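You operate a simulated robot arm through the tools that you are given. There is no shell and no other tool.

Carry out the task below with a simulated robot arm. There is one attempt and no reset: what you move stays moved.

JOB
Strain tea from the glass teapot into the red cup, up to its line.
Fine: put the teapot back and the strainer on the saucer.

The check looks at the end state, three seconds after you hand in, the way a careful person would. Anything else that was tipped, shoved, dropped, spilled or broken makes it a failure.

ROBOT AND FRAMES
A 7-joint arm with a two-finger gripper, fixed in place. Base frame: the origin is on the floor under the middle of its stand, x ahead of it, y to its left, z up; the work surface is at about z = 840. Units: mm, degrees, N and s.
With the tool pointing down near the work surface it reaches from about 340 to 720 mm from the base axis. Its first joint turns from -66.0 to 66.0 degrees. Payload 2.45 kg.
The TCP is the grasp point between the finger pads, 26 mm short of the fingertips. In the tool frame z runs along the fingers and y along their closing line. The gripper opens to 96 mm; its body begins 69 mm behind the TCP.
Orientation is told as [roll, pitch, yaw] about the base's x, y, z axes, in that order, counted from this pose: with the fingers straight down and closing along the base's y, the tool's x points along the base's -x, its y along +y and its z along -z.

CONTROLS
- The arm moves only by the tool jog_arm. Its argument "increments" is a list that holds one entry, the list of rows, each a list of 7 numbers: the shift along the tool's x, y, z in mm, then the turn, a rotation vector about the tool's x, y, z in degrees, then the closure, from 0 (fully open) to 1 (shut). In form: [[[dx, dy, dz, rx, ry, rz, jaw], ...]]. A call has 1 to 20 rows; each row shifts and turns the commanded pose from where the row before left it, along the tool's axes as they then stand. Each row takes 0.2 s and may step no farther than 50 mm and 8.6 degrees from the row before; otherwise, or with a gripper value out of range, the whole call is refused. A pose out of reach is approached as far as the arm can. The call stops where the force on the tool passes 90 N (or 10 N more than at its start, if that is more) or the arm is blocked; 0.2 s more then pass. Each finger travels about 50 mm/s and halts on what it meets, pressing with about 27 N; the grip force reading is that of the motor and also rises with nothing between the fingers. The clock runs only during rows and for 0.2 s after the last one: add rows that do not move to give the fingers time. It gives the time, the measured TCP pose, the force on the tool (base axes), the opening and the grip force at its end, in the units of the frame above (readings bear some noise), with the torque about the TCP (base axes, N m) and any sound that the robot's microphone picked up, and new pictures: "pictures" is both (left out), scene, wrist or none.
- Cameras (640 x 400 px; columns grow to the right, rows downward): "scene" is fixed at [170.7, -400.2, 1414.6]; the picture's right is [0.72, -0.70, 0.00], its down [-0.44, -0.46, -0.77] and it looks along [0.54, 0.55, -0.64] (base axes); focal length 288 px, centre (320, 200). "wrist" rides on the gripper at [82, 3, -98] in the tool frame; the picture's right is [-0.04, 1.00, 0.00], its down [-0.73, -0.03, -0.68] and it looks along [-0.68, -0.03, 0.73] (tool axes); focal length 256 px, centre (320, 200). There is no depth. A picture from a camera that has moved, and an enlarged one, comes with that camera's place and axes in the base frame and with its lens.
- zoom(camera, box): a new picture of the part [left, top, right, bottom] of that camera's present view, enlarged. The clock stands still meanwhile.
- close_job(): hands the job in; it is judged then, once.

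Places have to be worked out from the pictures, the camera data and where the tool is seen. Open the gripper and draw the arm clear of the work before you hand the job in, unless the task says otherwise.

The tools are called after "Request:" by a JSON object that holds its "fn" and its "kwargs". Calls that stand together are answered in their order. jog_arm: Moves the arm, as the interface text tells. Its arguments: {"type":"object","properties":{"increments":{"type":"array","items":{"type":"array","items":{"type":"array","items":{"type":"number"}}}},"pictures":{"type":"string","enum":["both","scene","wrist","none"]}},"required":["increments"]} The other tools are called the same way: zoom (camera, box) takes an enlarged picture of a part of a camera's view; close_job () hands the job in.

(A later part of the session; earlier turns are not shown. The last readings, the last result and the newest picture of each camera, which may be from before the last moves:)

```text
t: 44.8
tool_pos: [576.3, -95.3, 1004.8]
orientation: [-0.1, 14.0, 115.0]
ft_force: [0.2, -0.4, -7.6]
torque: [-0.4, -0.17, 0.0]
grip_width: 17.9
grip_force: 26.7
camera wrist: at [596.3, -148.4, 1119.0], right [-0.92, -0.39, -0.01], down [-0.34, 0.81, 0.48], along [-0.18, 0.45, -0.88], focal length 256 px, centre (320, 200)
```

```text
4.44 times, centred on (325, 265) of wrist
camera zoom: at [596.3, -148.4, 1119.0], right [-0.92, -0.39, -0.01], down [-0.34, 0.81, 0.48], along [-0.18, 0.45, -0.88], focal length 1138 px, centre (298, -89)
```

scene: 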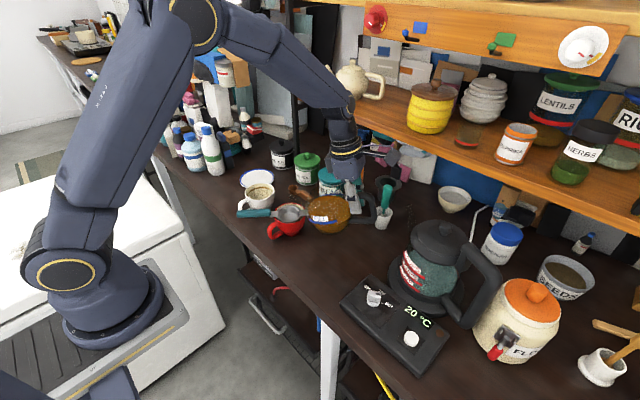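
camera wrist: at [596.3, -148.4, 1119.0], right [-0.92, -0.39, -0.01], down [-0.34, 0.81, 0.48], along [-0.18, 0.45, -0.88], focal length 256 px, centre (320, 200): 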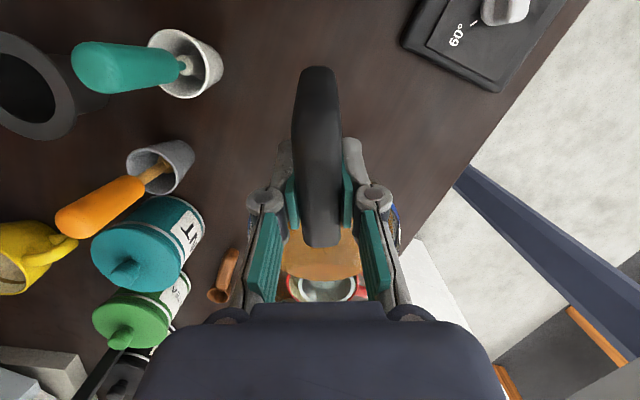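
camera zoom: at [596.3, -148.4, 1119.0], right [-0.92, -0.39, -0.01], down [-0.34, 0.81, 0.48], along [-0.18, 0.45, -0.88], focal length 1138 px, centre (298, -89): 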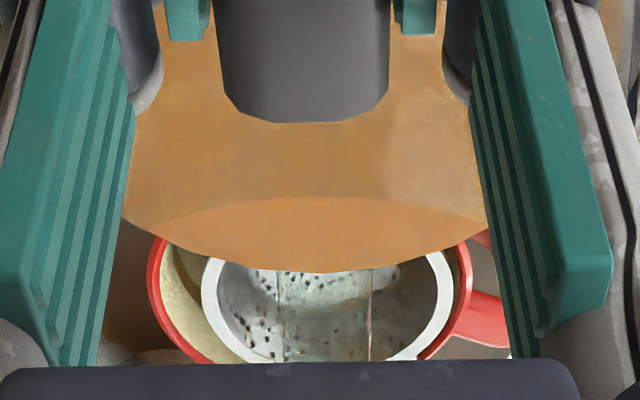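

The wrist view confirms the spout is laterally centred over the strainer bowl, with the tip about 9 mm short of the bowl's middle at z ≈ 965. I'll come down 11 mm and back 4 mm, then tilt to about 18° pivoting around the tip.

Request:
{"fn": "jog_arm", "kwargs": {"increments": [[[0.6, 0, 5.8, 0, 0, 0, 1.0], [0.6, 0, 5.8, 0, 0, 0, 1.0], [0, 0, -2.94, 0, 1, 0, 1.0], [0, 0, -2.94, 0, 1, 0, 1.0], [0, 0, -2.94, 0, 1, 0, 1.0], [0, 0, 0, 0, 0, 0, 1.0], [0, 0, 0, 0, 0, 0, 1.0]]], "pictures": "both"}}

Request:
{"fn": "zoom", "kwargs": {"camera": "scene", "box": [260, 180, 340, 240]}}

Request:
{"fn": "zoom", "kwargs": {"camera": "wrist", "box": [270, 220, 380, 310]}}

```text
t: 46.4
tool_pos: [577.4, -97.9, 1001.2]
orientation: [0.0, 17.0, 114.9]
ft_force: [0.7, -0.5, -6.9]
torque: [-0.39, -0.18, -0.01]
grip_width: 18.0
grip_force: 26.8
camera wrist: at [593.6, -144.7, 1119.0], right [-0.92, -0.39, -0.01], down [-0.35, 0.83, 0.43], along [-0.16, 0.4, -0.9], focal length 256 px, centre (320, 200)
```

scene: 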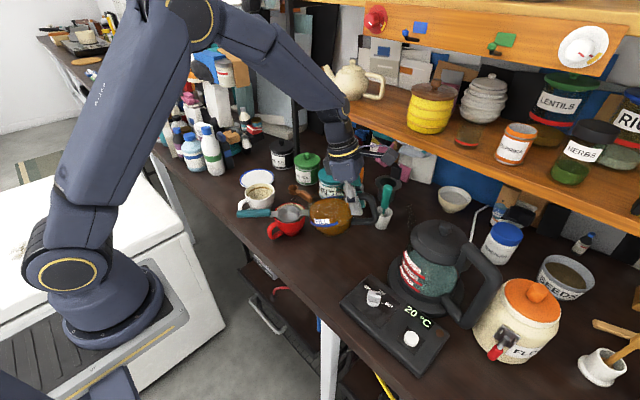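
wrist: 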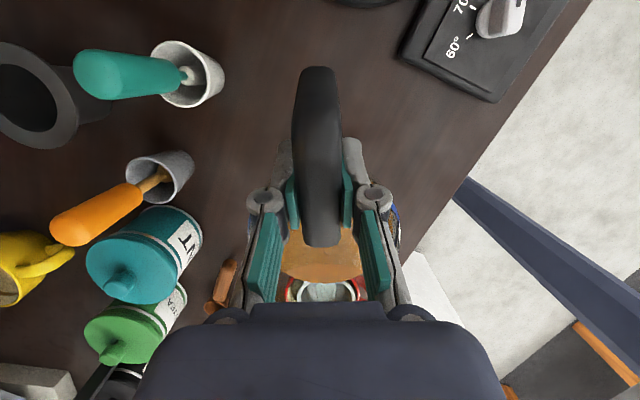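

```text
6.67 times, centred on (300, 210) of scene
camera zoom: at [170.8, -400.2, 1414.5], right [0.72, -0.7, 0.0], down [-0.44, -0.46, -0.77], along [0.54, 0.55, -0.64], focal length 1917 px, centre (453, 133)
```

zoom: 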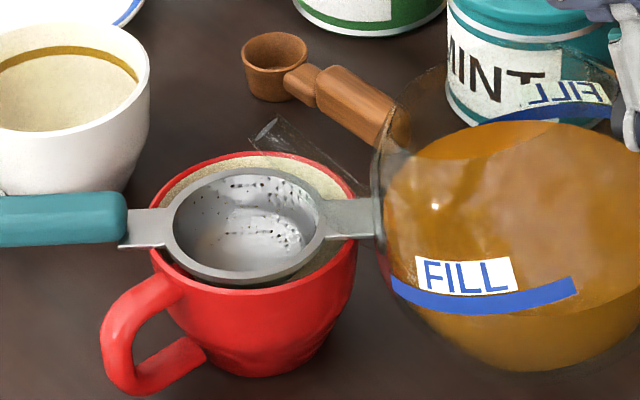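

```text
4.44 times, centred on (325, 265) of wrist
camera zoom: at [593.6, -144.7, 1119.0], right [-0.92, -0.39, -0.01], down [-0.35, 0.83, 0.43], along [-0.16, 0.4, -0.9], focal length 1138 px, centre (298, -89)
```

zoom: 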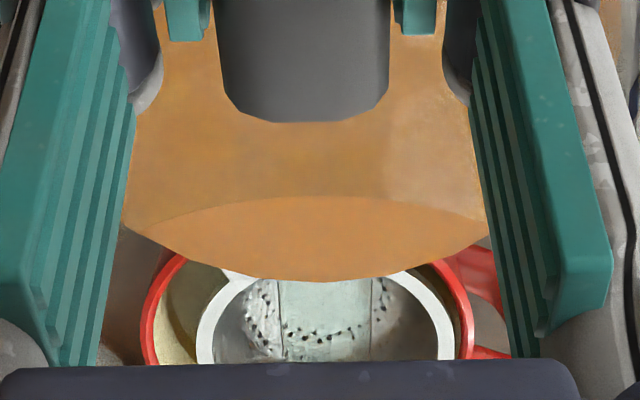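

The tip is at about (509, 48, 953), 13 mm short of the bowl centre, as planned, with no flow yet. Now I'll tilt 1° at a time, watching for the stream.

Request:
{"fn": "jog_arm", "kwargs": {"increments": [[[0, 0, -2.94, 0, 1, 0, 1.0], [0, 0, -2.94, 0, 1, 0, 1.0], [0, 0, 0, 0, 0, 0, 1.0]]], "pictures": "none"}}

Request:
{"fn": "zoom", "kwargs": {"camera": "scene", "box": [260, 180, 340, 240]}}

```text
t: 47.2
tool_pos: [576.7, -95.9, 1007.5]
orientation: [0.0, 18.9, 115.1]
ft_force: [-0.1, -0.8, -7.7]
torque: [-0.39, -0.18, 0.0]
grip_width: 18.2
grip_force: 26.6
```

```text
6.67 times, centred on (300, 210) of scene
camera zoom: at [170.8, -400.2, 1414.5], right [0.72, -0.7, 0.0], down [-0.44, -0.46, -0.77], along [0.54, 0.55, -0.64], focal length 1917 px, centre (453, 133)
```

zoom: 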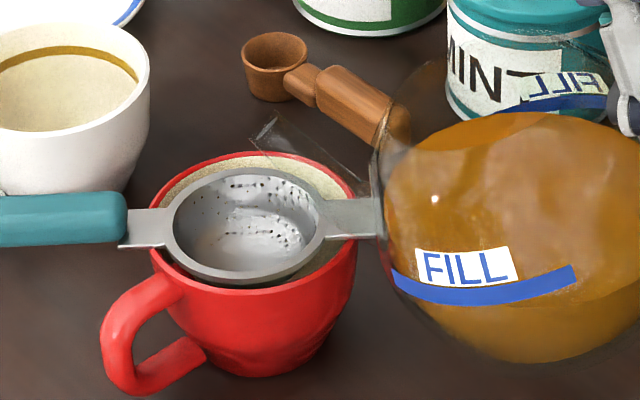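

Request:
{"fn": "jog_arm", "kwargs": {"increments": [[[0, 0, -2.94, 0, 1, 0, 1.0], [0, 0, 0, 0, 0, 0, 1.0], [0, 0, 0, 0, 0, 0, 1.0]]], "pictures": "none"}}

Request:
{"fn": "zoom", "kwargs": {"camera": "scene", "box": [260, 180, 340, 240]}}

```text
t: 48.0
tool_pos: [575.7, -95.8, 1009.6]
orientation: [0.0, 20.0, 115.0]
ft_force: [0.1, 0.5, -7.8]
torque: [-0.39, -0.17, -0.02]
grip_width: 18.2
grip_force: 26.9
```

```text
6.67 times, centred on (300, 210) of scene
camera zoom: at [170.8, -400.2, 1414.5], right [0.72, -0.7, 0.0], down [-0.44, -0.46, -0.77], along [0.54, 0.55, -0.64], focal length 1917 px, centre (453, 133)
```

zoom: 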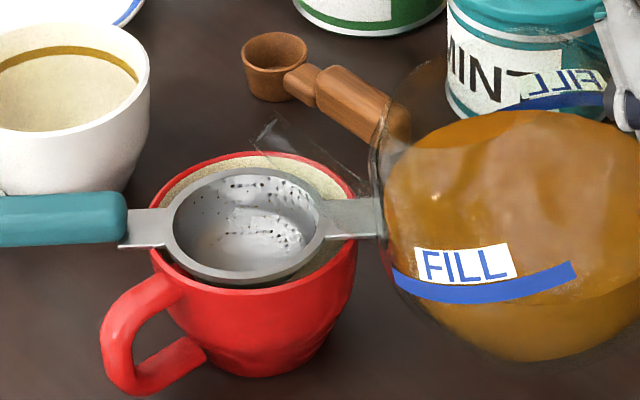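

Still no flow at 20°. Another degree.

Request:
{"fn": "jog_arm", "kwargs": {"increments": [[[0, 0, -2.94, 0, 1, 0, 1.0], [0, 0, 0, 0, 0, 0, 1.0], [0, 0, 0, 0, 0, 0, 1.0]]], "pictures": "none"}}

Request:
{"fn": "zoom", "kwargs": {"camera": "scene", "box": [260, 180, 340, 240]}}

```text
t: 48.8
tool_pos: [574.2, -95.1, 1013.2]
orientation: [-0.1, 21.0, 115.0]
ft_force: [0.4, -0.2, -7.6]
torque: [-0.36, -0.15, -0.03]
grip_width: 18.1
grip_force: 26.7
```

```text
6.67 times, centred on (300, 210) of scene
camera zoom: at [170.8, -400.2, 1414.5], right [0.72, -0.7, 0.0], down [-0.44, -0.46, -0.77], along [0.54, 0.55, -0.64], focal length 1917 px, centre (453, 133)
```

zoom: 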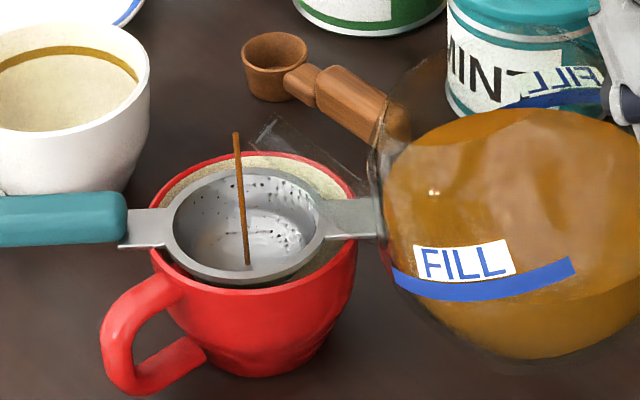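

A thin stream has started at 21° and lands right in the middle of the strainer bowl. I'll hold here for a second and see how quickly the cup fills.

Request:
{"fn": "jog_arm", "kwargs": {"increments": [[[0, 0, 0, 0, 0, 0, 1.0], [0, 0, 0, 0, 0, 0, 1.0], [0, 0, 0, 0, 0, 0, 1.0], [0, 0, 0, 0, 0, 0, 1.0], [0, 0, 0, 0, 0, 0, 1.0]]], "pictures": "none"}}

Request:
{"fn": "zoom", "kwargs": {"camera": "scene", "box": [260, 180, 340, 240]}}

```text
t: 50.0
tool_pos: [574.6, -94.1, 1013.0]
orientation: [0.0, 21.0, 115.0]
ft_force: [-0.8, -0.7, -7.5]
torque: [-0.35, -0.17, 0.0]
grip_width: 17.8
grip_force: 27.0
```

```text
6.67 times, centred on (300, 210) of scene
camera zoom: at [170.8, -400.2, 1414.5], right [0.72, -0.7, 0.0], down [-0.44, -0.46, -0.77], along [0.54, 0.55, -0.64], focal length 1917 px, centre (453, 133)
```

zoom: 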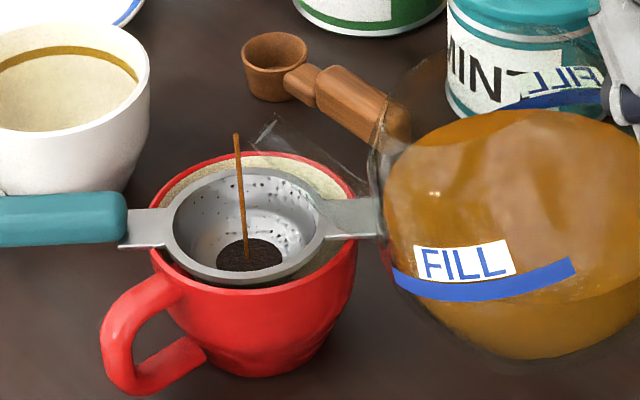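

Tea leaves are collecting in the strainer, and the stream is thinning as the level drops. I'll tilt one more degree and hold.

Request:
{"fn": "jog_arm", "kwargs": {"increments": [[[0, 0, -2.94, 0, 1, 0, 1.0], [0, 0, 0, 0, 0, 0, 1.0], [0, 0, 0, 0, 0, 0, 1.0], [0, 0, 0, 0, 0, 0, 1.0], [0, 0, 0, 0, 0, 0, 1.0]]], "pictures": "none"}}

Request:
{"fn": "zoom", "kwargs": {"camera": "scene", "box": [260, 180, 340, 240]}}

```text
t: 51.2
tool_pos: [575.0, -93.2, 1014.5]
orientation: [0.0, 22.0, 115.1]
ft_force: [-0.4, -0.5, -7.8]
torque: [-0.35, -0.17, -0.01]
grip_width: 18.1
grip_force: 26.9
```

```text
6.67 times, centred on (300, 210) of scene
camera zoom: at [170.8, -400.2, 1414.5], right [0.72, -0.7, 0.0], down [-0.44, -0.46, -0.77], along [0.54, 0.55, -0.64], focal length 1917 px, centre (453, 133)
```

zoom: 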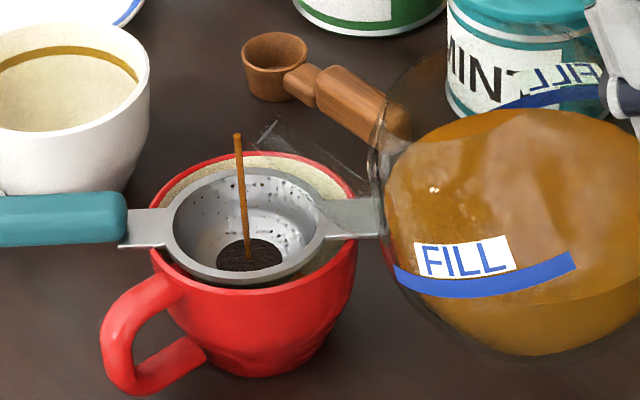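

Stream is steady and well placed. I'll continue a little faster: tilt to about 24° and hold a couple of seconds.

Request:
{"fn": "jog_arm", "kwargs": {"increments": [[[0, 0, -2.94, 0, 1, 0, 1.0], [0, 0, 0, 0, 0, 0, 1.0], [0, 0, 0, 0, 0, 0, 1.0], [0, 0, 0, 0, 0, 0, 1.0], [0, 0, -2.94, 0, 1, 0, 1.0], [0, 0, 0, 0, 0, 0, 1.0], [0, 0, 0, 0, 0, 0, 1.0], [0, 0, 0, 0, 0, 0, 1.0]]], "pictures": "none"}}

Request:
{"fn": "zoom", "kwargs": {"camera": "scene", "box": [260, 180, 340, 240]}}

Request:
{"fn": "zoom", "kwargs": {"camera": "scene", "box": [270, 195, 310, 222]}}

```text
t: 53.0
tool_pos: [574.4, -91.6, 1020.0]
orientation: [0.0, 24.0, 115.0]
ft_force: [-0.4, -0.7, -7.4]
torque: [-0.31, -0.17, 0.01]
grip_width: 17.9
grip_force: 26.9
```

```text
6.67 times, centred on (300, 210) of scene
camera zoom: at [170.8, -400.2, 1414.5], right [0.72, -0.7, 0.0], down [-0.44, -0.46, -0.77], along [0.54, 0.55, -0.64], focal length 1917 px, centre (453, 133)
```

zoom: 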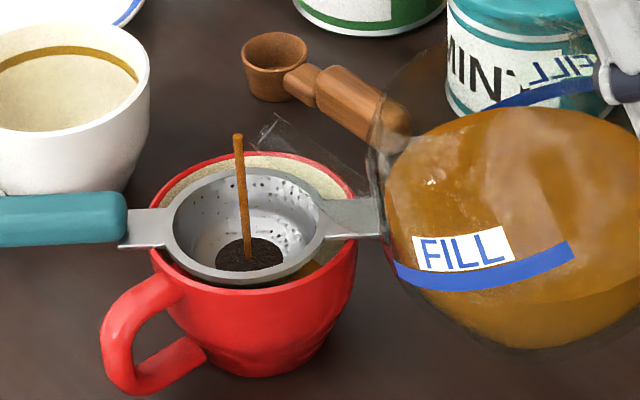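

```text
14.81 times, centred on (290, 208) of scene
camera zoom: at [170.8, -400.2, 1414.5], right [0.72, -0.7, 0.0], down [-0.44, -0.46, -0.77], along [0.54, 0.55, -0.64], focal length 4260 px, centre (764, 74)
```

zoom: 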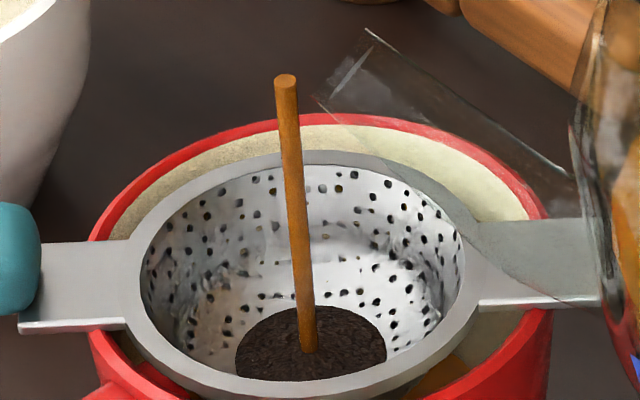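

Tea is now visible in the gap at the near side of the cup. I'll keep pouring at this rate, holding and tilting slowly.

Request:
{"fn": "jog_arm", "kwargs": {"increments": [[[0, 0, 0, 0, 0, 0, 1.0], [0, 0, -1.47, 0, 0.5, 0, 1.0], [0, 0, 0, 0, 0, 0, 1.0], [0, 0, -1.47, 0, 0.5, 0, 1.0], [0, 0, 0, 0, 0, 0, 1.0], [0, 0, 0, 0, 0, 0, 1.0], [0, 0, -1.47, 0, 0.5, 0, 1.0], [0, 0, 0, 0, 0, 0, 1.0], [0, 0, 0, 0, 0, 0, 1.0]]], "pictures": "none"}}

Request:
{"fn": "zoom", "kwargs": {"camera": "scene", "box": [260, 180, 340, 240]}}

Request:
{"fn": "zoom", "kwargs": {"camera": "scene", "box": [270, 197, 310, 224]}}

```text
t: 55.0
tool_pos: [574.3, -89.5, 1025.7]
orientation: [0.0, 25.5, 114.9]
ft_force: [0.1, 0.1, -6.8]
torque: [-0.29, -0.09, 0.0]
grip_width: 18.0
grip_force: 26.8
```

```text
6.67 times, centred on (300, 210) of scene
camera zoom: at [170.8, -400.2, 1414.5], right [0.72, -0.7, 0.0], down [-0.44, -0.46, -0.77], along [0.54, 0.55, -0.64], focal length 1917 px, centre (453, 133)
```

zoom: 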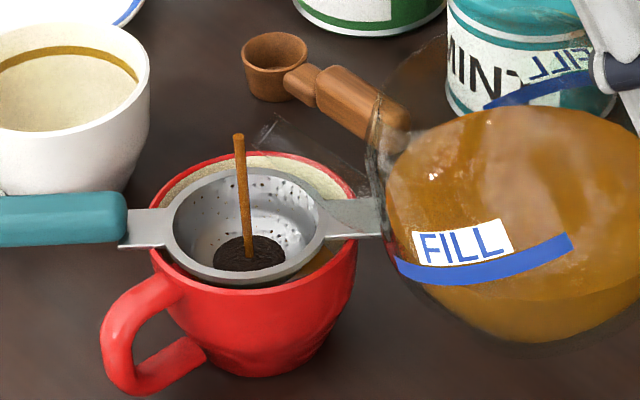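

```text
14.81 times, centred on (290, 210) of scene
camera zoom: at [170.8, -400.2, 1414.5], right [0.72, -0.7, 0.0], down [-0.44, -0.46, -0.77], along [0.54, 0.55, -0.64], focal length 4260 px, centre (764, 44)
```

zoom: 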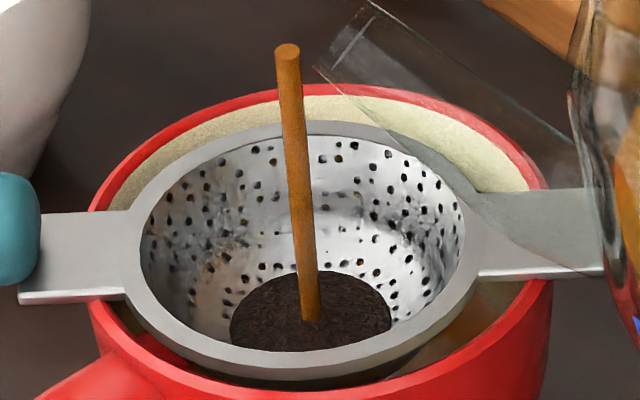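

Request:
{"fn": "zoom", "kwargs": {"camera": "scene", "box": [284, 208, 308, 224]}}

Request:
{"fn": "jog_arm", "kwargs": {"increments": [[[0, 0, 0, 0, 0, 0, 1.0]]], "pictures": "wrist"}}

Request:
{"fn": "zoom", "kwargs": {"camera": "wrist", "box": [270, 240, 380, 320]}}

```text
16.00 times, centred on (296, 216) of scene
camera zoom: at [170.8, -400.2, 1414.5], right [0.72, -0.7, 0.0], down [-0.44, -0.46, -0.77], along [0.54, 0.55, -0.64], focal length 4601 px, centre (704, -56)
```

zoom: 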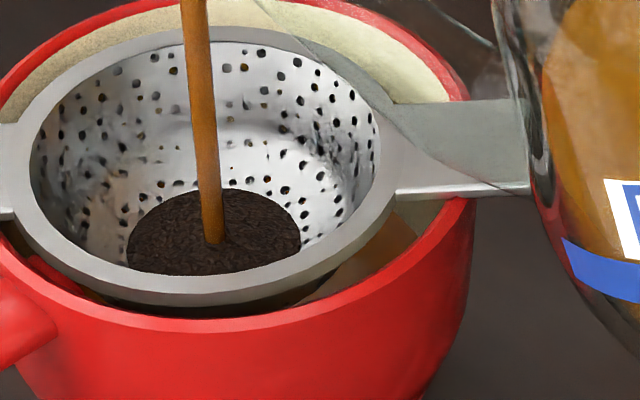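

```text
t: 55.4
tool_pos: [573.6, -89.4, 1024.8]
orientation: [-0.1, 25.6, 115.0]
ft_force: [0.0, -0.1, -7.4]
torque: [-0.26, -0.15, 0.04]
grip_width: 18.1
grip_force: 27.0
camera wrist: at [583.0, -120.7, 1148.2], right [-0.92, -0.39, -0.02], down [-0.38, 0.88, 0.3], along [-0.1, 0.28, -0.95], focal length 256 px, centre (320, 200)
```

wrist: 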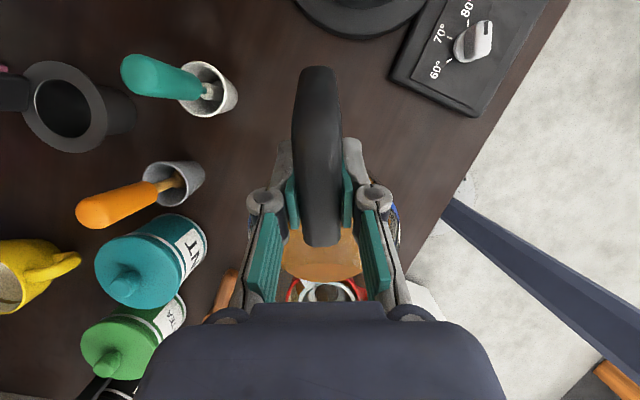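

```text
5.00 times, centred on (325, 280) of wrist
camera zoom: at [583.0, -120.7, 1148.2], right [-0.92, -0.39, -0.02], down [-0.38, 0.88, 0.3], along [-0.1, 0.28, -0.95], focal length 1280 px, centre (295, -200)
```

zoom: 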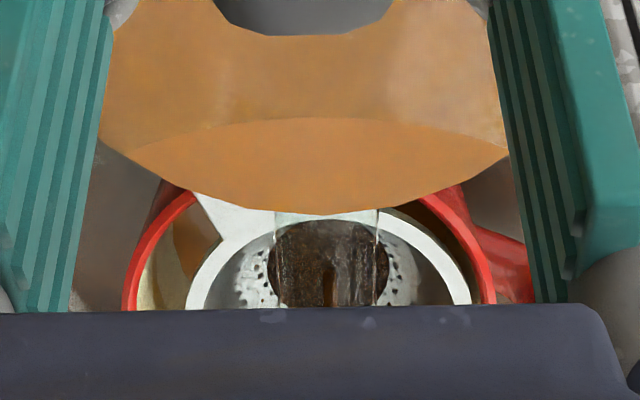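

Request:
{"fn": "zoom", "kwargs": {"camera": "scene", "box": [294, 212, 304, 222]}}

Request:
{"fn": "zoom", "kwargs": {"camera": "wrist", "box": [290, 272, 320, 304]}}

```text
16.00 times, centred on (299, 217) of scene
camera zoom: at [170.8, -400.2, 1414.5], right [0.72, -0.7, 0.0], down [-0.44, -0.46, -0.77], along [0.54, 0.55, -0.64], focal length 4601 px, centre (656, -72)
```

zoom: 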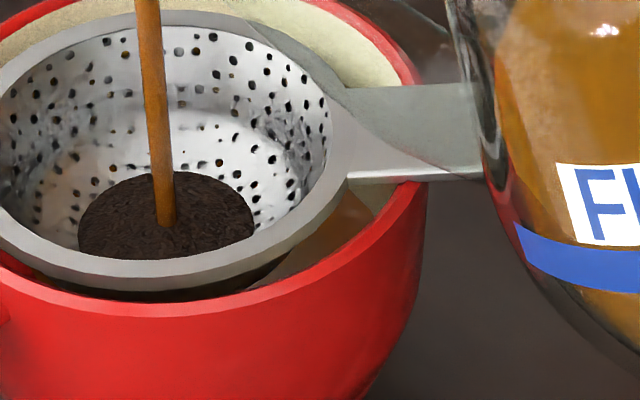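

```text
12.50 times, centred on (305, 288) of wrist
camera zoom: at [583.0, -120.7, 1148.2], right [-0.92, -0.39, -0.02], down [-0.38, 0.88, 0.3], along [-0.1, 0.28, -0.95], focal length 3200 px, centre (508, -900)
```

zoom: 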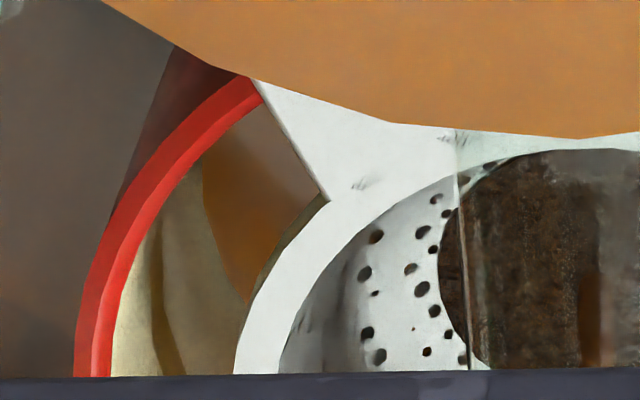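

The wrist close-up is ideal: in the left gap I can see the cup's olive line and the tea's edge still well below it. I'll keep pouring and watch that gap.

Request:
{"fn": "jog_arm", "kwargs": {"increments": [[[0, 0, -1.47, 0, 0.5, 0, 1.0], [0, 0, 0, 0, 0, 0, 1.0], [0, 0, 0, 0, 0, 0, 1.0], [0, 0, -1.47, 0, 0.5, 0, 1.0], [0, 0, 0, 0, 0, 0, 1.0], [0, 0, 0, 0, 0, 0, 1.0], [0, 0, 0, 0, 0, 0, 1.0], [0, 0, 0, 0, 0, 0, 1.0]]], "pictures": "none"}}

Request:
{"fn": "zoom", "kwargs": {"camera": "wrist", "box": [290, 272, 320, 304]}}

Request:
{"fn": "zoom", "kwargs": {"camera": "scene", "box": [260, 180, 340, 240]}}

```text
t: 57.2
tool_pos: [574.7, -89.9, 1027.0]
orientation: [0.1, 26.5, 115.0]
ft_force: [-0.4, -0.1, -6.6]
torque: [-0.27, -0.13, 0.05]
grip_width: 17.9
grip_force: 27.1
```

```text
12.50 times, centred on (305, 288) of wrist
camera zoom: at [582.2, -117.3, 1151.7], right [-0.92, -0.39, -0.02], down [-0.38, 0.88, 0.28], along [-0.09, 0.26, -0.96], focal length 3200 px, centre (508, -900)
```

zoom: 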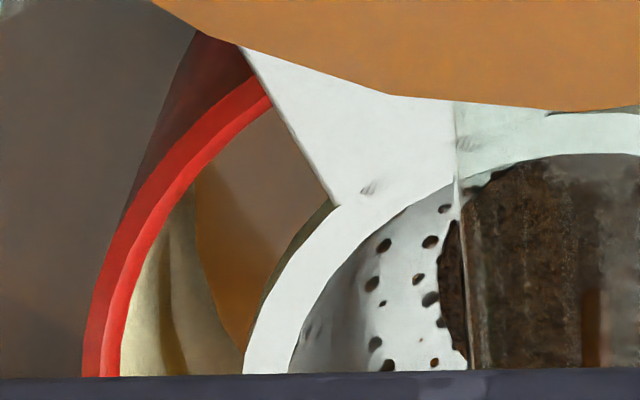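

```text
6.67 times, centred on (300, 210) of scene
camera zoom: at [170.8, -400.2, 1414.5], right [0.72, -0.7, 0.0], down [-0.44, -0.46, -0.77], along [0.54, 0.55, -0.64], focal length 1917 px, centre (453, 133)
```

zoom: 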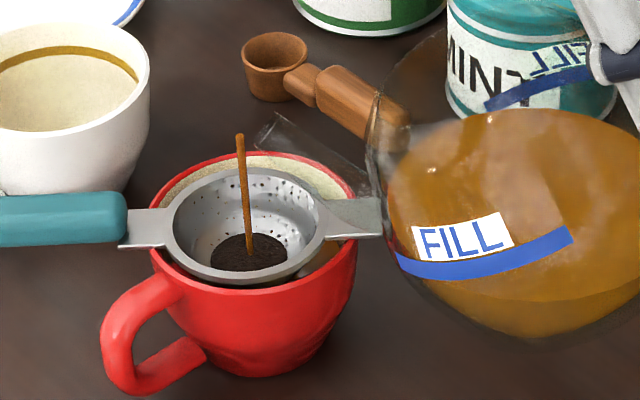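

The tea edge has moved about halfway to the line in 1.8 s. I'll hold this tilt without increasing and check in shorter intervals.

Request:
{"fn": "jog_arm", "kwargs": {"increments": [[[0, 0, 0, 0, 0, 0, 1.0], [0, 0, 0, 0, 0, 0, 1.0], [0, 0, 0, 0, 0, 0, 1.0]]], "pictures": "none"}}

Request:
{"fn": "zoom", "kwargs": {"camera": "wrist", "box": [290, 272, 320, 304]}}

Request:
{"fn": "zoom", "kwargs": {"camera": "scene", "box": [260, 180, 340, 240]}}

```text
t: 58.0
tool_pos: [573.9, -89.4, 1027.6]
orientation: [-0.1, 26.5, 115.0]
ft_force: [0.2, 0.2, -7.0]
torque: [-0.25, -0.13, 0.04]
grip_width: 17.8
grip_force: 26.6
```

```text
12.50 times, centred on (305, 288) of wrist
camera zoom: at [582.2, -117.3, 1151.7], right [-0.92, -0.39, -0.02], down [-0.38, 0.88, 0.28], along [-0.09, 0.26, -0.96], focal length 3200 px, centre (508, -900)
```

zoom: 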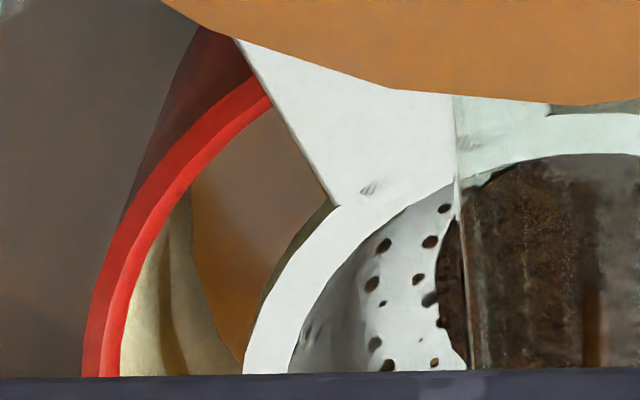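

```text
6.67 times, centred on (300, 210) of scene
camera zoom: at [170.8, -400.2, 1414.5], right [0.72, -0.7, 0.0], down [-0.44, -0.46, -0.77], along [0.54, 0.55, -0.64], focal length 1917 px, centre (453, 133)
```

zoom: 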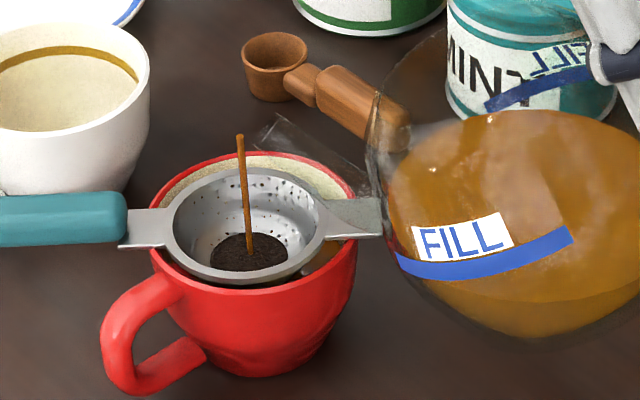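

Request:
{"fn": "jog_arm", "kwargs": {"increments": [[[0, 0, -1.47, 0, 0.5, 0, 1.0], [0, 0, 0, 0, 0, 0, 1.0], [0, 0, 0, 0, 0, 0, 1.0], [0, 0, -1.47, 0, 0.5, 0, 1.0], [0, 0, 0, 0, 0, 0, 1.0], [0, 0, 0, 0, 0, 0, 1.0]]], "pictures": "none"}}

Request:
{"fn": "zoom", "kwargs": {"camera": "wrist", "box": [290, 272, 320, 304]}}

Request:
{"fn": "zoom", "kwargs": {"camera": "scene", "box": [260, 180, 340, 240]}}

```text
t: 59.4
tool_pos: [573.2, -87.4, 1030.5]
orientation: [0.0, 27.5, 115.0]
ft_force: [0.0, -0.2, -7.4]
torque: [-0.24, -0.11, -0.01]
grip_width: 18.1
grip_force: 27.2
```

```text
12.50 times, centred on (305, 288) of wrist
camera zoom: at [581.0, -114.2, 1155.1], right [-0.92, -0.39, -0.02], down [-0.38, 0.89, 0.26], along [-0.09, 0.25, -0.96], focal length 3200 px, centre (508, -900)
```

zoom: 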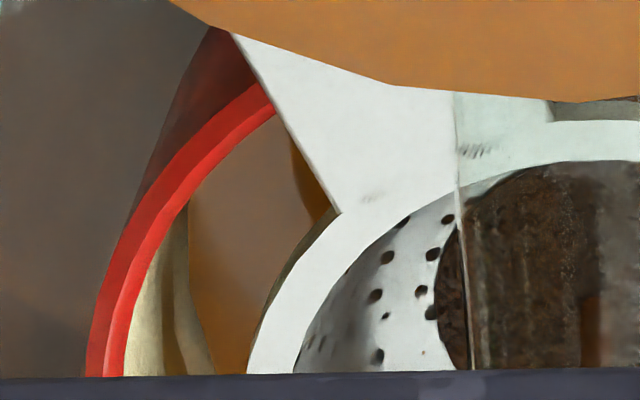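

```text
6.67 times, centred on (300, 210) of scene
camera zoom: at [170.8, -400.2, 1414.5], right [0.72, -0.7, 0.0], down [-0.44, -0.46, -0.77], along [0.54, 0.55, -0.64], focal length 1917 px, centre (453, 133)
```

zoom: 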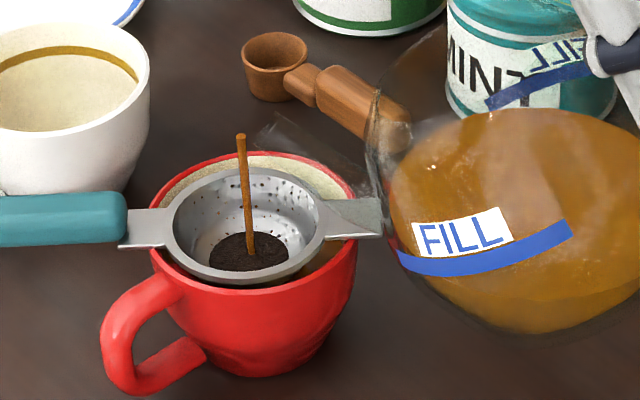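

The tea edge is now close to the olive line. I'll hold for 0.8 s and check again.

Request:
{"fn": "jog_arm", "kwargs": {"increments": [[[0, 0, 0, 0, 0, 0, 1.0], [0, 0, 0, 0, 0, 0, 1.0], [0, 0, 0, 0, 0, 0, 1.0]]], "pictures": "none"}}

Request:
{"fn": "zoom", "kwargs": {"camera": "wrist", "box": [290, 278, 314, 304]}}

Request:
{"fn": "zoom", "kwargs": {"camera": "scene", "box": [272, 195, 312, 225]}}

```text
t: 60.2
tool_pos: [574.6, -89.0, 1030.4]
orientation: [-0.1, 27.4, 115.0]
ft_force: [-0.2, 0.7, -7.0]
torque: [-0.24, -0.11, 0.0]
grip_width: 17.8
grip_force: 26.8
```

```text
15.38 times, centred on (302, 291) of wrist
camera zoom: at [581.0, -114.3, 1155.1], right [-0.92, -0.39, -0.02], down [-0.38, 0.89, 0.26], along [-0.09, 0.25, -0.96], focal length 3938 px, centre (597, -1200)
```

zoom: 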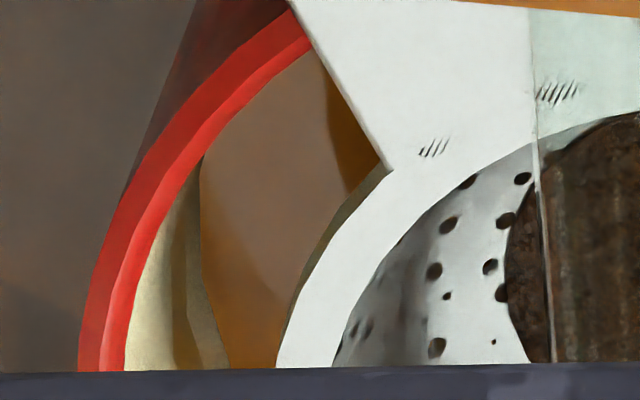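

```text
13.33 times, centred on (292, 210) of scene
camera zoom: at [170.8, -400.2, 1414.5], right [0.72, -0.7, 0.0], down [-0.44, -0.46, -0.77], along [0.54, 0.55, -0.64], focal length 3834 px, centre (693, 67)
```

zoom: 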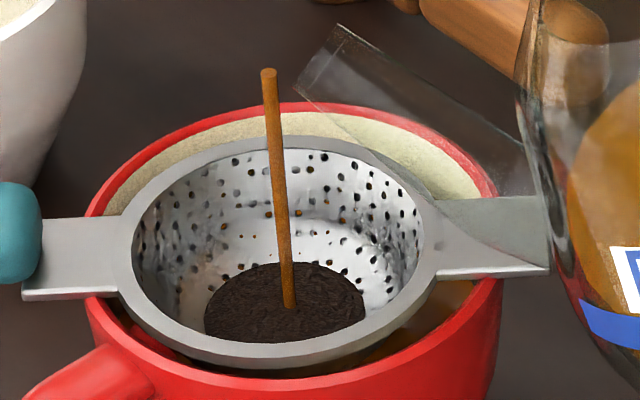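

Just a narrow cream strip is left between the tea and the line. Another short hold.

Request:
{"fn": "jog_arm", "kwargs": {"increments": [[[0, 0, 0, 0, 0, 0, 1.0], [0, 0, 0, 0, 0, 0, 1.0], [0, 0, 0, 0, 0, 0, 1.0]]], "pictures": "none"}}

Request:
{"fn": "zoom", "kwargs": {"camera": "wrist", "box": [290, 278, 314, 304]}}

Request:
{"fn": "zoom", "kwargs": {"camera": "scene", "box": [272, 195, 312, 225]}}

```text
t: 61.0
tool_pos: [574.2, -88.6, 1031.4]
orientation: [0.0, 27.5, 115.0]
ft_force: [-0.5, -0.2, -6.2]
torque: [-0.27, -0.11, -0.02]
grip_width: 18.1
grip_force: 26.9
```

```text
15.38 times, centred on (302, 291) of wrist
camera zoom: at [581.0, -114.3, 1155.1], right [-0.92, -0.39, -0.02], down [-0.38, 0.89, 0.26], along [-0.09, 0.25, -0.96], focal length 3938 px, centre (597, -1200)
```

zoom: 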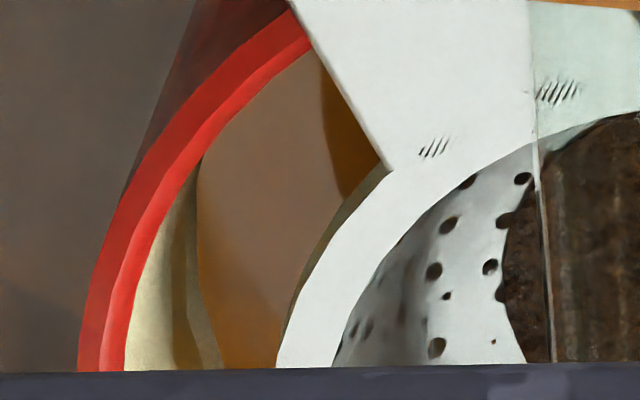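

```text
13.33 times, centred on (292, 210) of scene
camera zoom: at [170.8, -400.2, 1414.5], right [0.72, -0.7, 0.0], down [-0.44, -0.46, -0.77], along [0.54, 0.55, -0.64], focal length 3834 px, centre (693, 67)
```

zoom: 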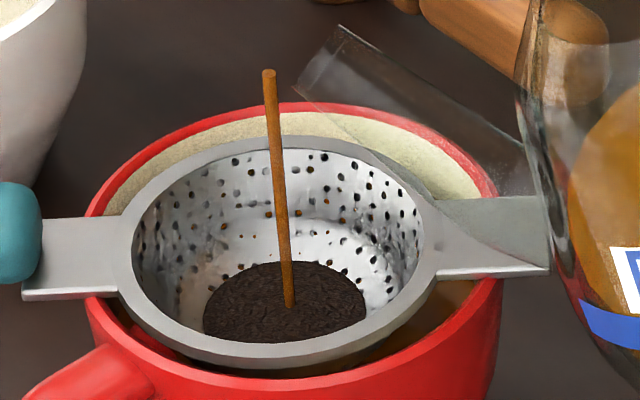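

Request:
{"fn": "jog_arm", "kwargs": {"increments": [[[0, 0, -1.47, 0, 0.5, 0, 1.0], [0, 0, 0, 0, 0, 0, 1.0], [0, 0, 0, 0, 0, 0, 1.0], [0, 0, 0, 0, 0, 0, 1.0]]], "pictures": "none"}}

Request:
{"fn": "zoom", "kwargs": {"camera": "wrist", "box": [290, 278, 314, 304]}}

Request:
{"fn": "zoom", "kwargs": {"camera": "scene", "box": [272, 195, 312, 225]}}

```text
t: 62.0
tool_pos: [573.9, -86.6, 1032.4]
orientation: [0.1, 28.0, 115.0]
ft_force: [-0.3, 0.6, -5.8]
torque: [-0.24, -0.16, 0.02]
grip_width: 17.7
grip_force: 26.8
```

```text
15.38 times, centred on (302, 291) of wrist
camera zoom: at [580.0, -112.4, 1156.6], right [-0.92, -0.39, -0.02], down [-0.38, 0.89, 0.26], along [-0.08, 0.24, -0.97], focal length 3938 px, centre (597, -1200)
```

zoom: 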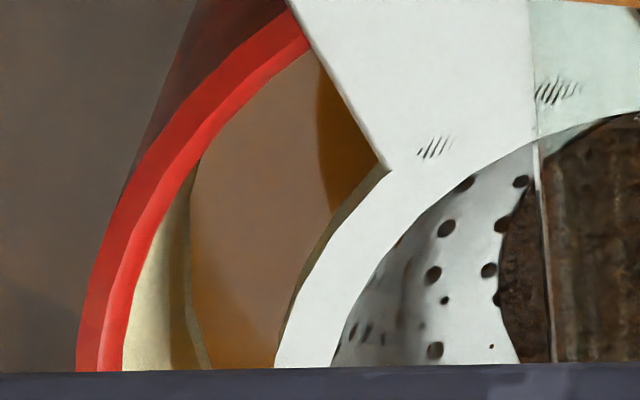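

```text
13.33 times, centred on (292, 210) of scene
camera zoom: at [170.8, -400.2, 1414.5], right [0.72, -0.7, 0.0], down [-0.44, -0.46, -0.77], along [0.54, 0.55, -0.64], focal length 3834 px, centre (693, 67)
```

zoom: 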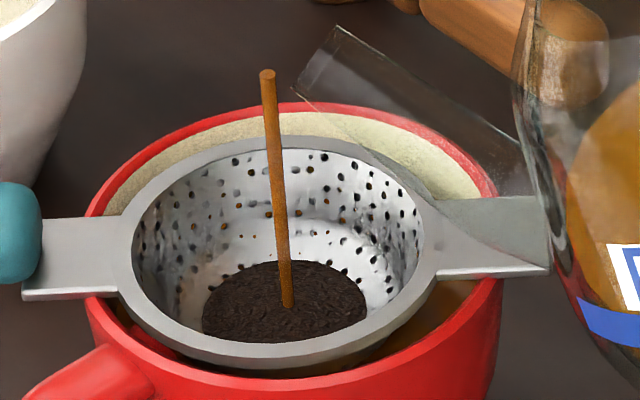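

Nearly there; only a sliver of cream remains below the line. One very short hold.

Request:
{"fn": "jog_arm", "kwargs": {"increments": [[[0, 0, 0, 0, 0, 0, 1.0], [0, 0, 0, 0, 0, 0, 1.0]]], "pictures": "none"}}

Request:
{"fn": "zoom", "kwargs": {"camera": "wrist", "box": [292, 288, 308, 304]}}

```text
t: 62.6
tool_pos: [573.3, -86.6, 1032.8]
orientation: [-0.1, 27.9, 115.0]
ft_force: [-0.5, 0.4, -6.2]
torque: [-0.24, -0.08, -0.02]
grip_width: 18.1
grip_force: 27.3
```

```text
16.00 times, centred on (300, 296) of wrist
camera zoom: at [580.0, -112.4, 1156.6], right [-0.92, -0.39, -0.02], down [-0.38, 0.89, 0.26], along [-0.08, 0.24, -0.97], focal length 4096 px, centre (640, -1336)
```

zoom: 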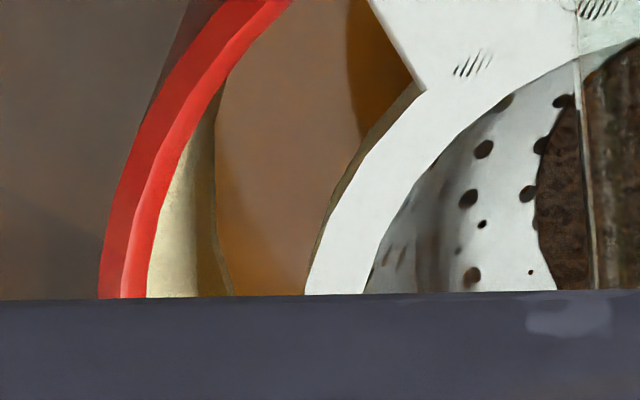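

Request:
{"fn": "jog_arm", "kwargs": {"increments": [[[0, 0, 0, 0, 0, 0, 1.0], [0, 0, 0, 0, 0, 0, 1.0], [0, 0, 0, 0, 0, 0, 1.0]]], "pictures": "none"}}

Request:
{"fn": "zoom", "kwargs": {"camera": "wrist", "box": [292, 288, 308, 304]}}

Request:
{"fn": "zoom", "kwargs": {"camera": "scene", "box": [260, 180, 340, 240]}}

```text
t: 63.4
tool_pos: [573.0, -87.9, 1032.3]
orientation: [0.0, 28.0, 115.0]
ft_force: [0.3, -0.5, -5.4]
torque: [-0.24, -0.12, 0.0]
grip_width: 17.9
grip_force: 27.0
```

```text
16.00 times, centred on (300, 296) of wrist
camera zoom: at [580.0, -112.4, 1156.6], right [-0.92, -0.39, -0.02], down [-0.38, 0.89, 0.26], along [-0.08, 0.24, -0.97], focal length 4096 px, centre (640, -1336)
```

zoom: 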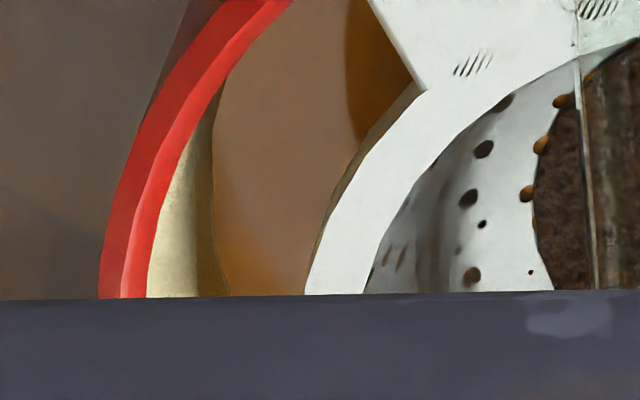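

```text
6.67 times, centred on (300, 210) of scene
camera zoom: at [170.8, -400.2, 1414.5], right [0.72, -0.7, 0.0], down [-0.44, -0.46, -0.77], along [0.54, 0.55, -0.64], focal length 1917 px, centre (453, 133)
```

zoom: 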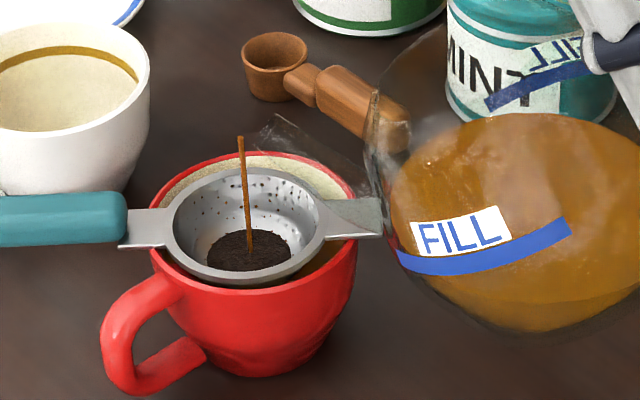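

The tea has just reached the lower edge of the line band. I'll hold 0.8 s more to bring it to the middle of the line.

Request:
{"fn": "jog_arm", "kwargs": {"increments": [[[0, 0, 0, 0, 0, 0, 1.0], [0, 0, 0, 0, 0, 0, 1.0], [0, 0, 0, 0, 0, 0, 1.0]]], "pictures": "none"}}

Request:
{"fn": "zoom", "kwargs": {"camera": "wrist", "box": [292, 288, 308, 304]}}

Request:
{"fn": "zoom", "kwargs": {"camera": "scene", "box": [272, 195, 312, 225]}}

```text
t: 64.2
tool_pos: [573.5, -86.7, 1032.1]
orientation: [0.0, 28.0, 115.0]
ft_force: [-0.2, -0.9, -5.6]
torque: [-0.24, -0.13, -0.04]
grip_width: 18.2
grip_force: 26.9
```

```text
16.00 times, centred on (300, 296) of wrist
camera zoom: at [580.0, -112.4, 1156.6], right [-0.92, -0.39, -0.02], down [-0.38, 0.89, 0.26], along [-0.08, 0.24, -0.97], focal length 4096 px, centre (640, -1336)
```

zoom: 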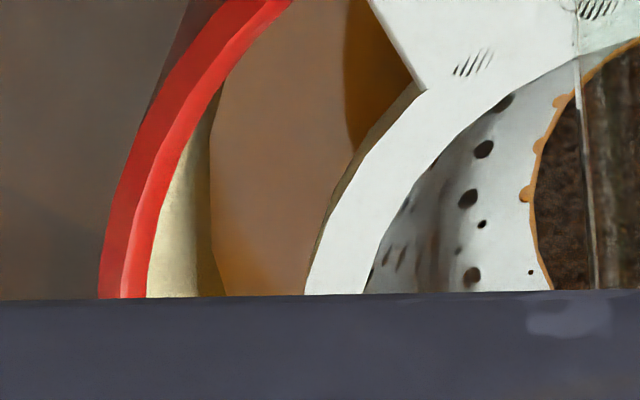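

```text
13.33 times, centred on (292, 210) of scene
camera zoom: at [170.8, -400.2, 1414.5], right [0.72, -0.7, 0.0], down [-0.44, -0.46, -0.77], along [0.54, 0.55, -0.64], focal length 3834 px, centre (693, 67)
```

zoom: 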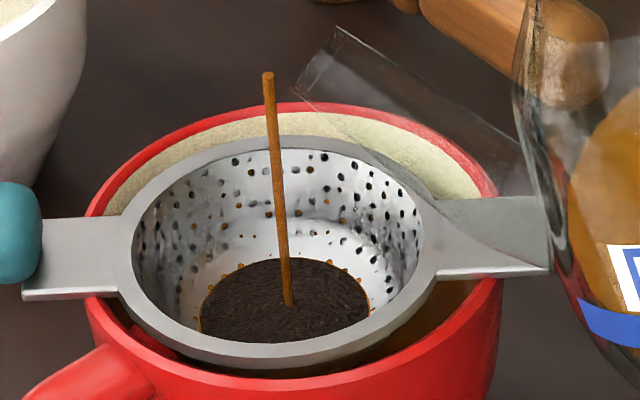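

The tea edge is just into the lower part of the line band, which looks about 4 mm thick. I'll hold 0.8 s more and re-check.

Request:
{"fn": "jog_arm", "kwargs": {"increments": [[[0, 0, 0, 0, 0, 0, 1.0], [0, 0, 0, 0, 0, 0, 1.0], [0, 0, 0, 0, 0, 0, 1.0]]], "pictures": "none"}}

Request:
{"fn": "zoom", "kwargs": {"camera": "wrist", "box": [292, 288, 308, 304]}}

Request:
{"fn": "zoom", "kwargs": {"camera": "scene", "box": [272, 195, 312, 225]}}

```text
t: 65.0
tool_pos: [573.5, -86.5, 1032.9]
orientation: [0.0, 27.9, 115.0]
ft_force: [-0.4, -0.2, -6.0]
torque: [-0.24, -0.11, 0.0]
grip_width: 17.8
grip_force: 27.0
```

```text
16.00 times, centred on (300, 296) of wrist
camera zoom: at [580.0, -112.4, 1156.6], right [-0.92, -0.39, -0.02], down [-0.38, 0.89, 0.26], along [-0.08, 0.24, -0.97], focal length 4096 px, centre (640, -1336)
```

zoom: 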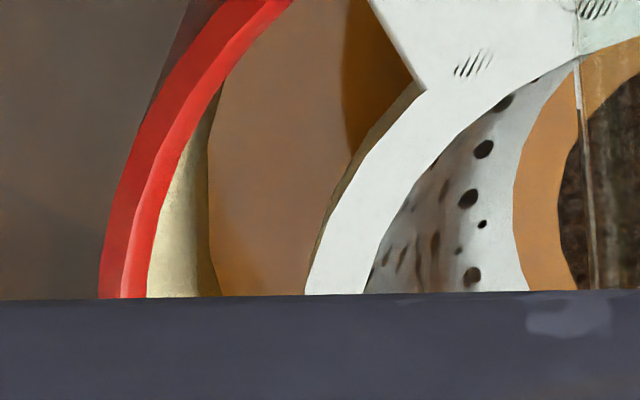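

```text
13.33 times, centred on (292, 210) of scene
camera zoom: at [170.8, -400.2, 1414.5], right [0.72, -0.7, 0.0], down [-0.44, -0.46, -0.77], along [0.54, 0.55, -0.64], focal length 3834 px, centre (693, 67)
```

zoom: 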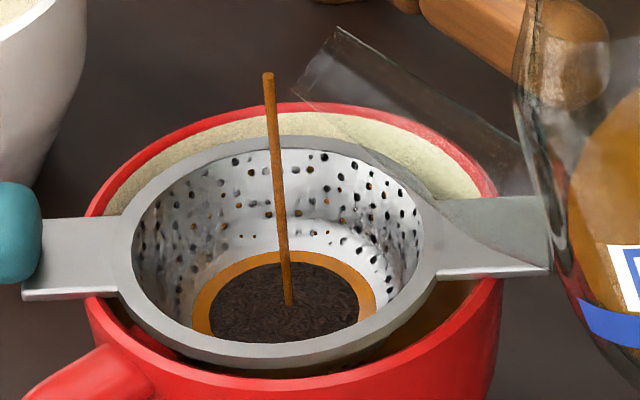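

The level is now at mid-band of the line. I'm tilting back around the tip to stop the flow.

Request:
{"fn": "jog_arm", "kwargs": {"increments": [[[0, 0, 5.87, 0, -2, 0, 1.0], [0, 0, 5.87, 0, -2, 0, 1.0], [0, 0, 0, 0, 0, 0, 1.0], [0, 0, 0, 0, 0, 0, 1.0]]], "pictures": "none"}}

Request:
{"fn": "zoom", "kwargs": {"camera": "wrist", "box": [290, 280, 312, 304]}}

Request:
{"fn": "zoom", "kwargs": {"camera": "scene", "box": [272, 195, 312, 225]}}

```text
t: 66.0
tool_pos: [574.3, -91.8, 1022.2]
orientation: [0.0, 24.0, 115.1]
ft_force: [-1.1, 0.0, -6.1]
torque: [-0.3, -0.14, 0.02]
grip_width: 17.8
grip_force: 27.2
```

```text
16.00 times, centred on (301, 292) of wrist
camera zoom: at [585.3, -125.4, 1144.4], right [-0.92, -0.39, -0.02], down [-0.37, 0.87, 0.32], along [-0.11, 0.3, -0.95], focal length 4096 px, centre (624, -1272)
```

zoom: 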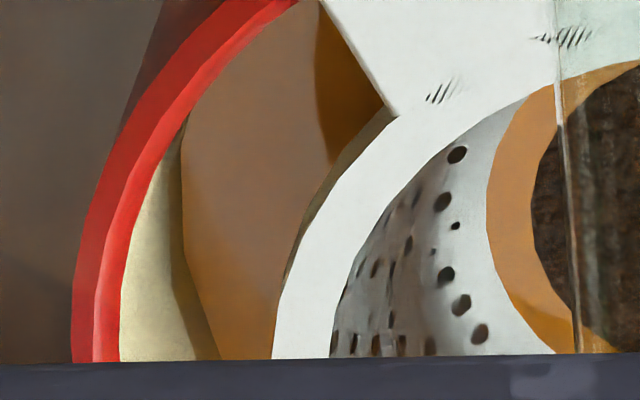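

```text
13.33 times, centred on (292, 210) of scene
camera zoom: at [170.8, -400.2, 1414.5], right [0.72, -0.7, 0.0], down [-0.44, -0.46, -0.77], along [0.54, 0.55, -0.64], focal length 3834 px, centre (693, 67)
```

zoom: 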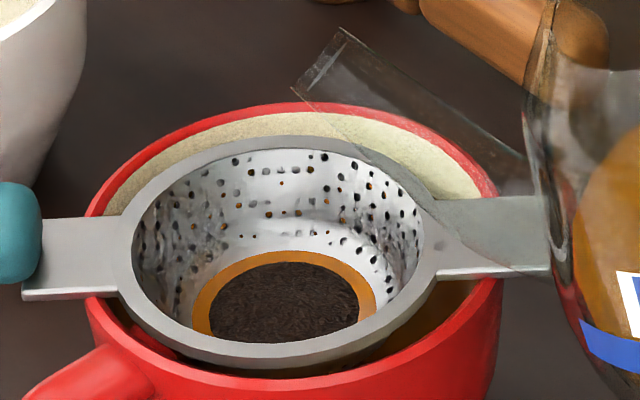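

Flow has stopped cleanly. The tea covers only the lowest part of the line band, and lifting the strainer out may drop the level a little, so I'll give a brief top-up of about 1 mm.

Request:
{"fn": "jog_arm", "kwargs": {"increments": [[[0, 0, -5.87, 0, 2, 0, 1.0], [0, 0, -5.87, 0, 2, 0, 1.0], [0, 0, -0.6, 0, 0.2, 0, 1.0], [0, 0, 0, 0, 0, 0, 1.0], [0, 0, 0, 0, 0, 0, 1.0], [0, 0, 0, 0, 0, 0, 1.0]]], "pictures": "none"}}

Request:
{"fn": "zoom", "kwargs": {"camera": "wrist", "box": [292, 288, 308, 304]}}

Request:
{"fn": "zoom", "kwargs": {"camera": "scene", "box": [272, 195, 312, 225]}}

```text
t: 67.4
tool_pos: [572.7, -87.1, 1032.7]
orientation: [0.0, 28.2, 115.1]
ft_force: [-0.9, 0.1, -4.9]
torque: [-0.25, -0.12, -0.01]
grip_width: 18.0
grip_force: 26.5
```

```text
16.00 times, centred on (300, 296) of wrist
camera zoom: at [578.9, -111.9, 1157.1], right [-0.92, -0.39, -0.02], down [-0.38, 0.89, 0.25], along [-0.08, 0.24, -0.97], focal length 4096 px, centre (640, -1336)
```

zoom: 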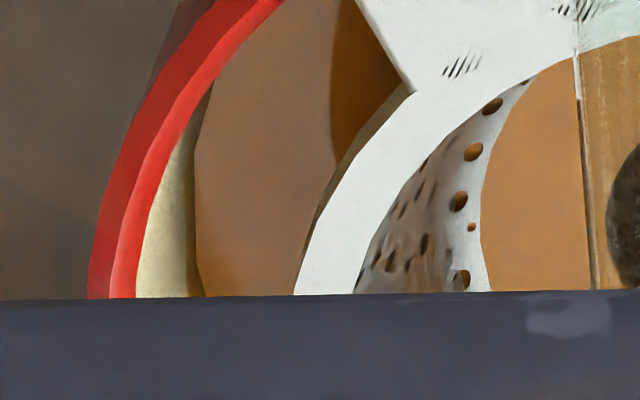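

```text
13.33 times, centred on (292, 210) of scene
camera zoom: at [170.8, -400.2, 1414.5], right [0.72, -0.7, 0.0], down [-0.44, -0.46, -0.77], along [0.54, 0.55, -0.64], focal length 3834 px, centre (693, 67)
```

zoom: 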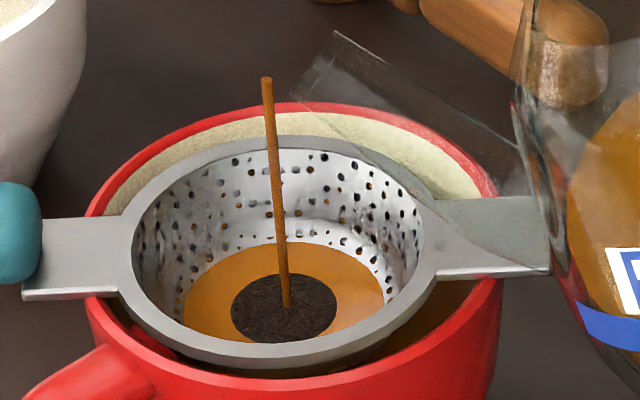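

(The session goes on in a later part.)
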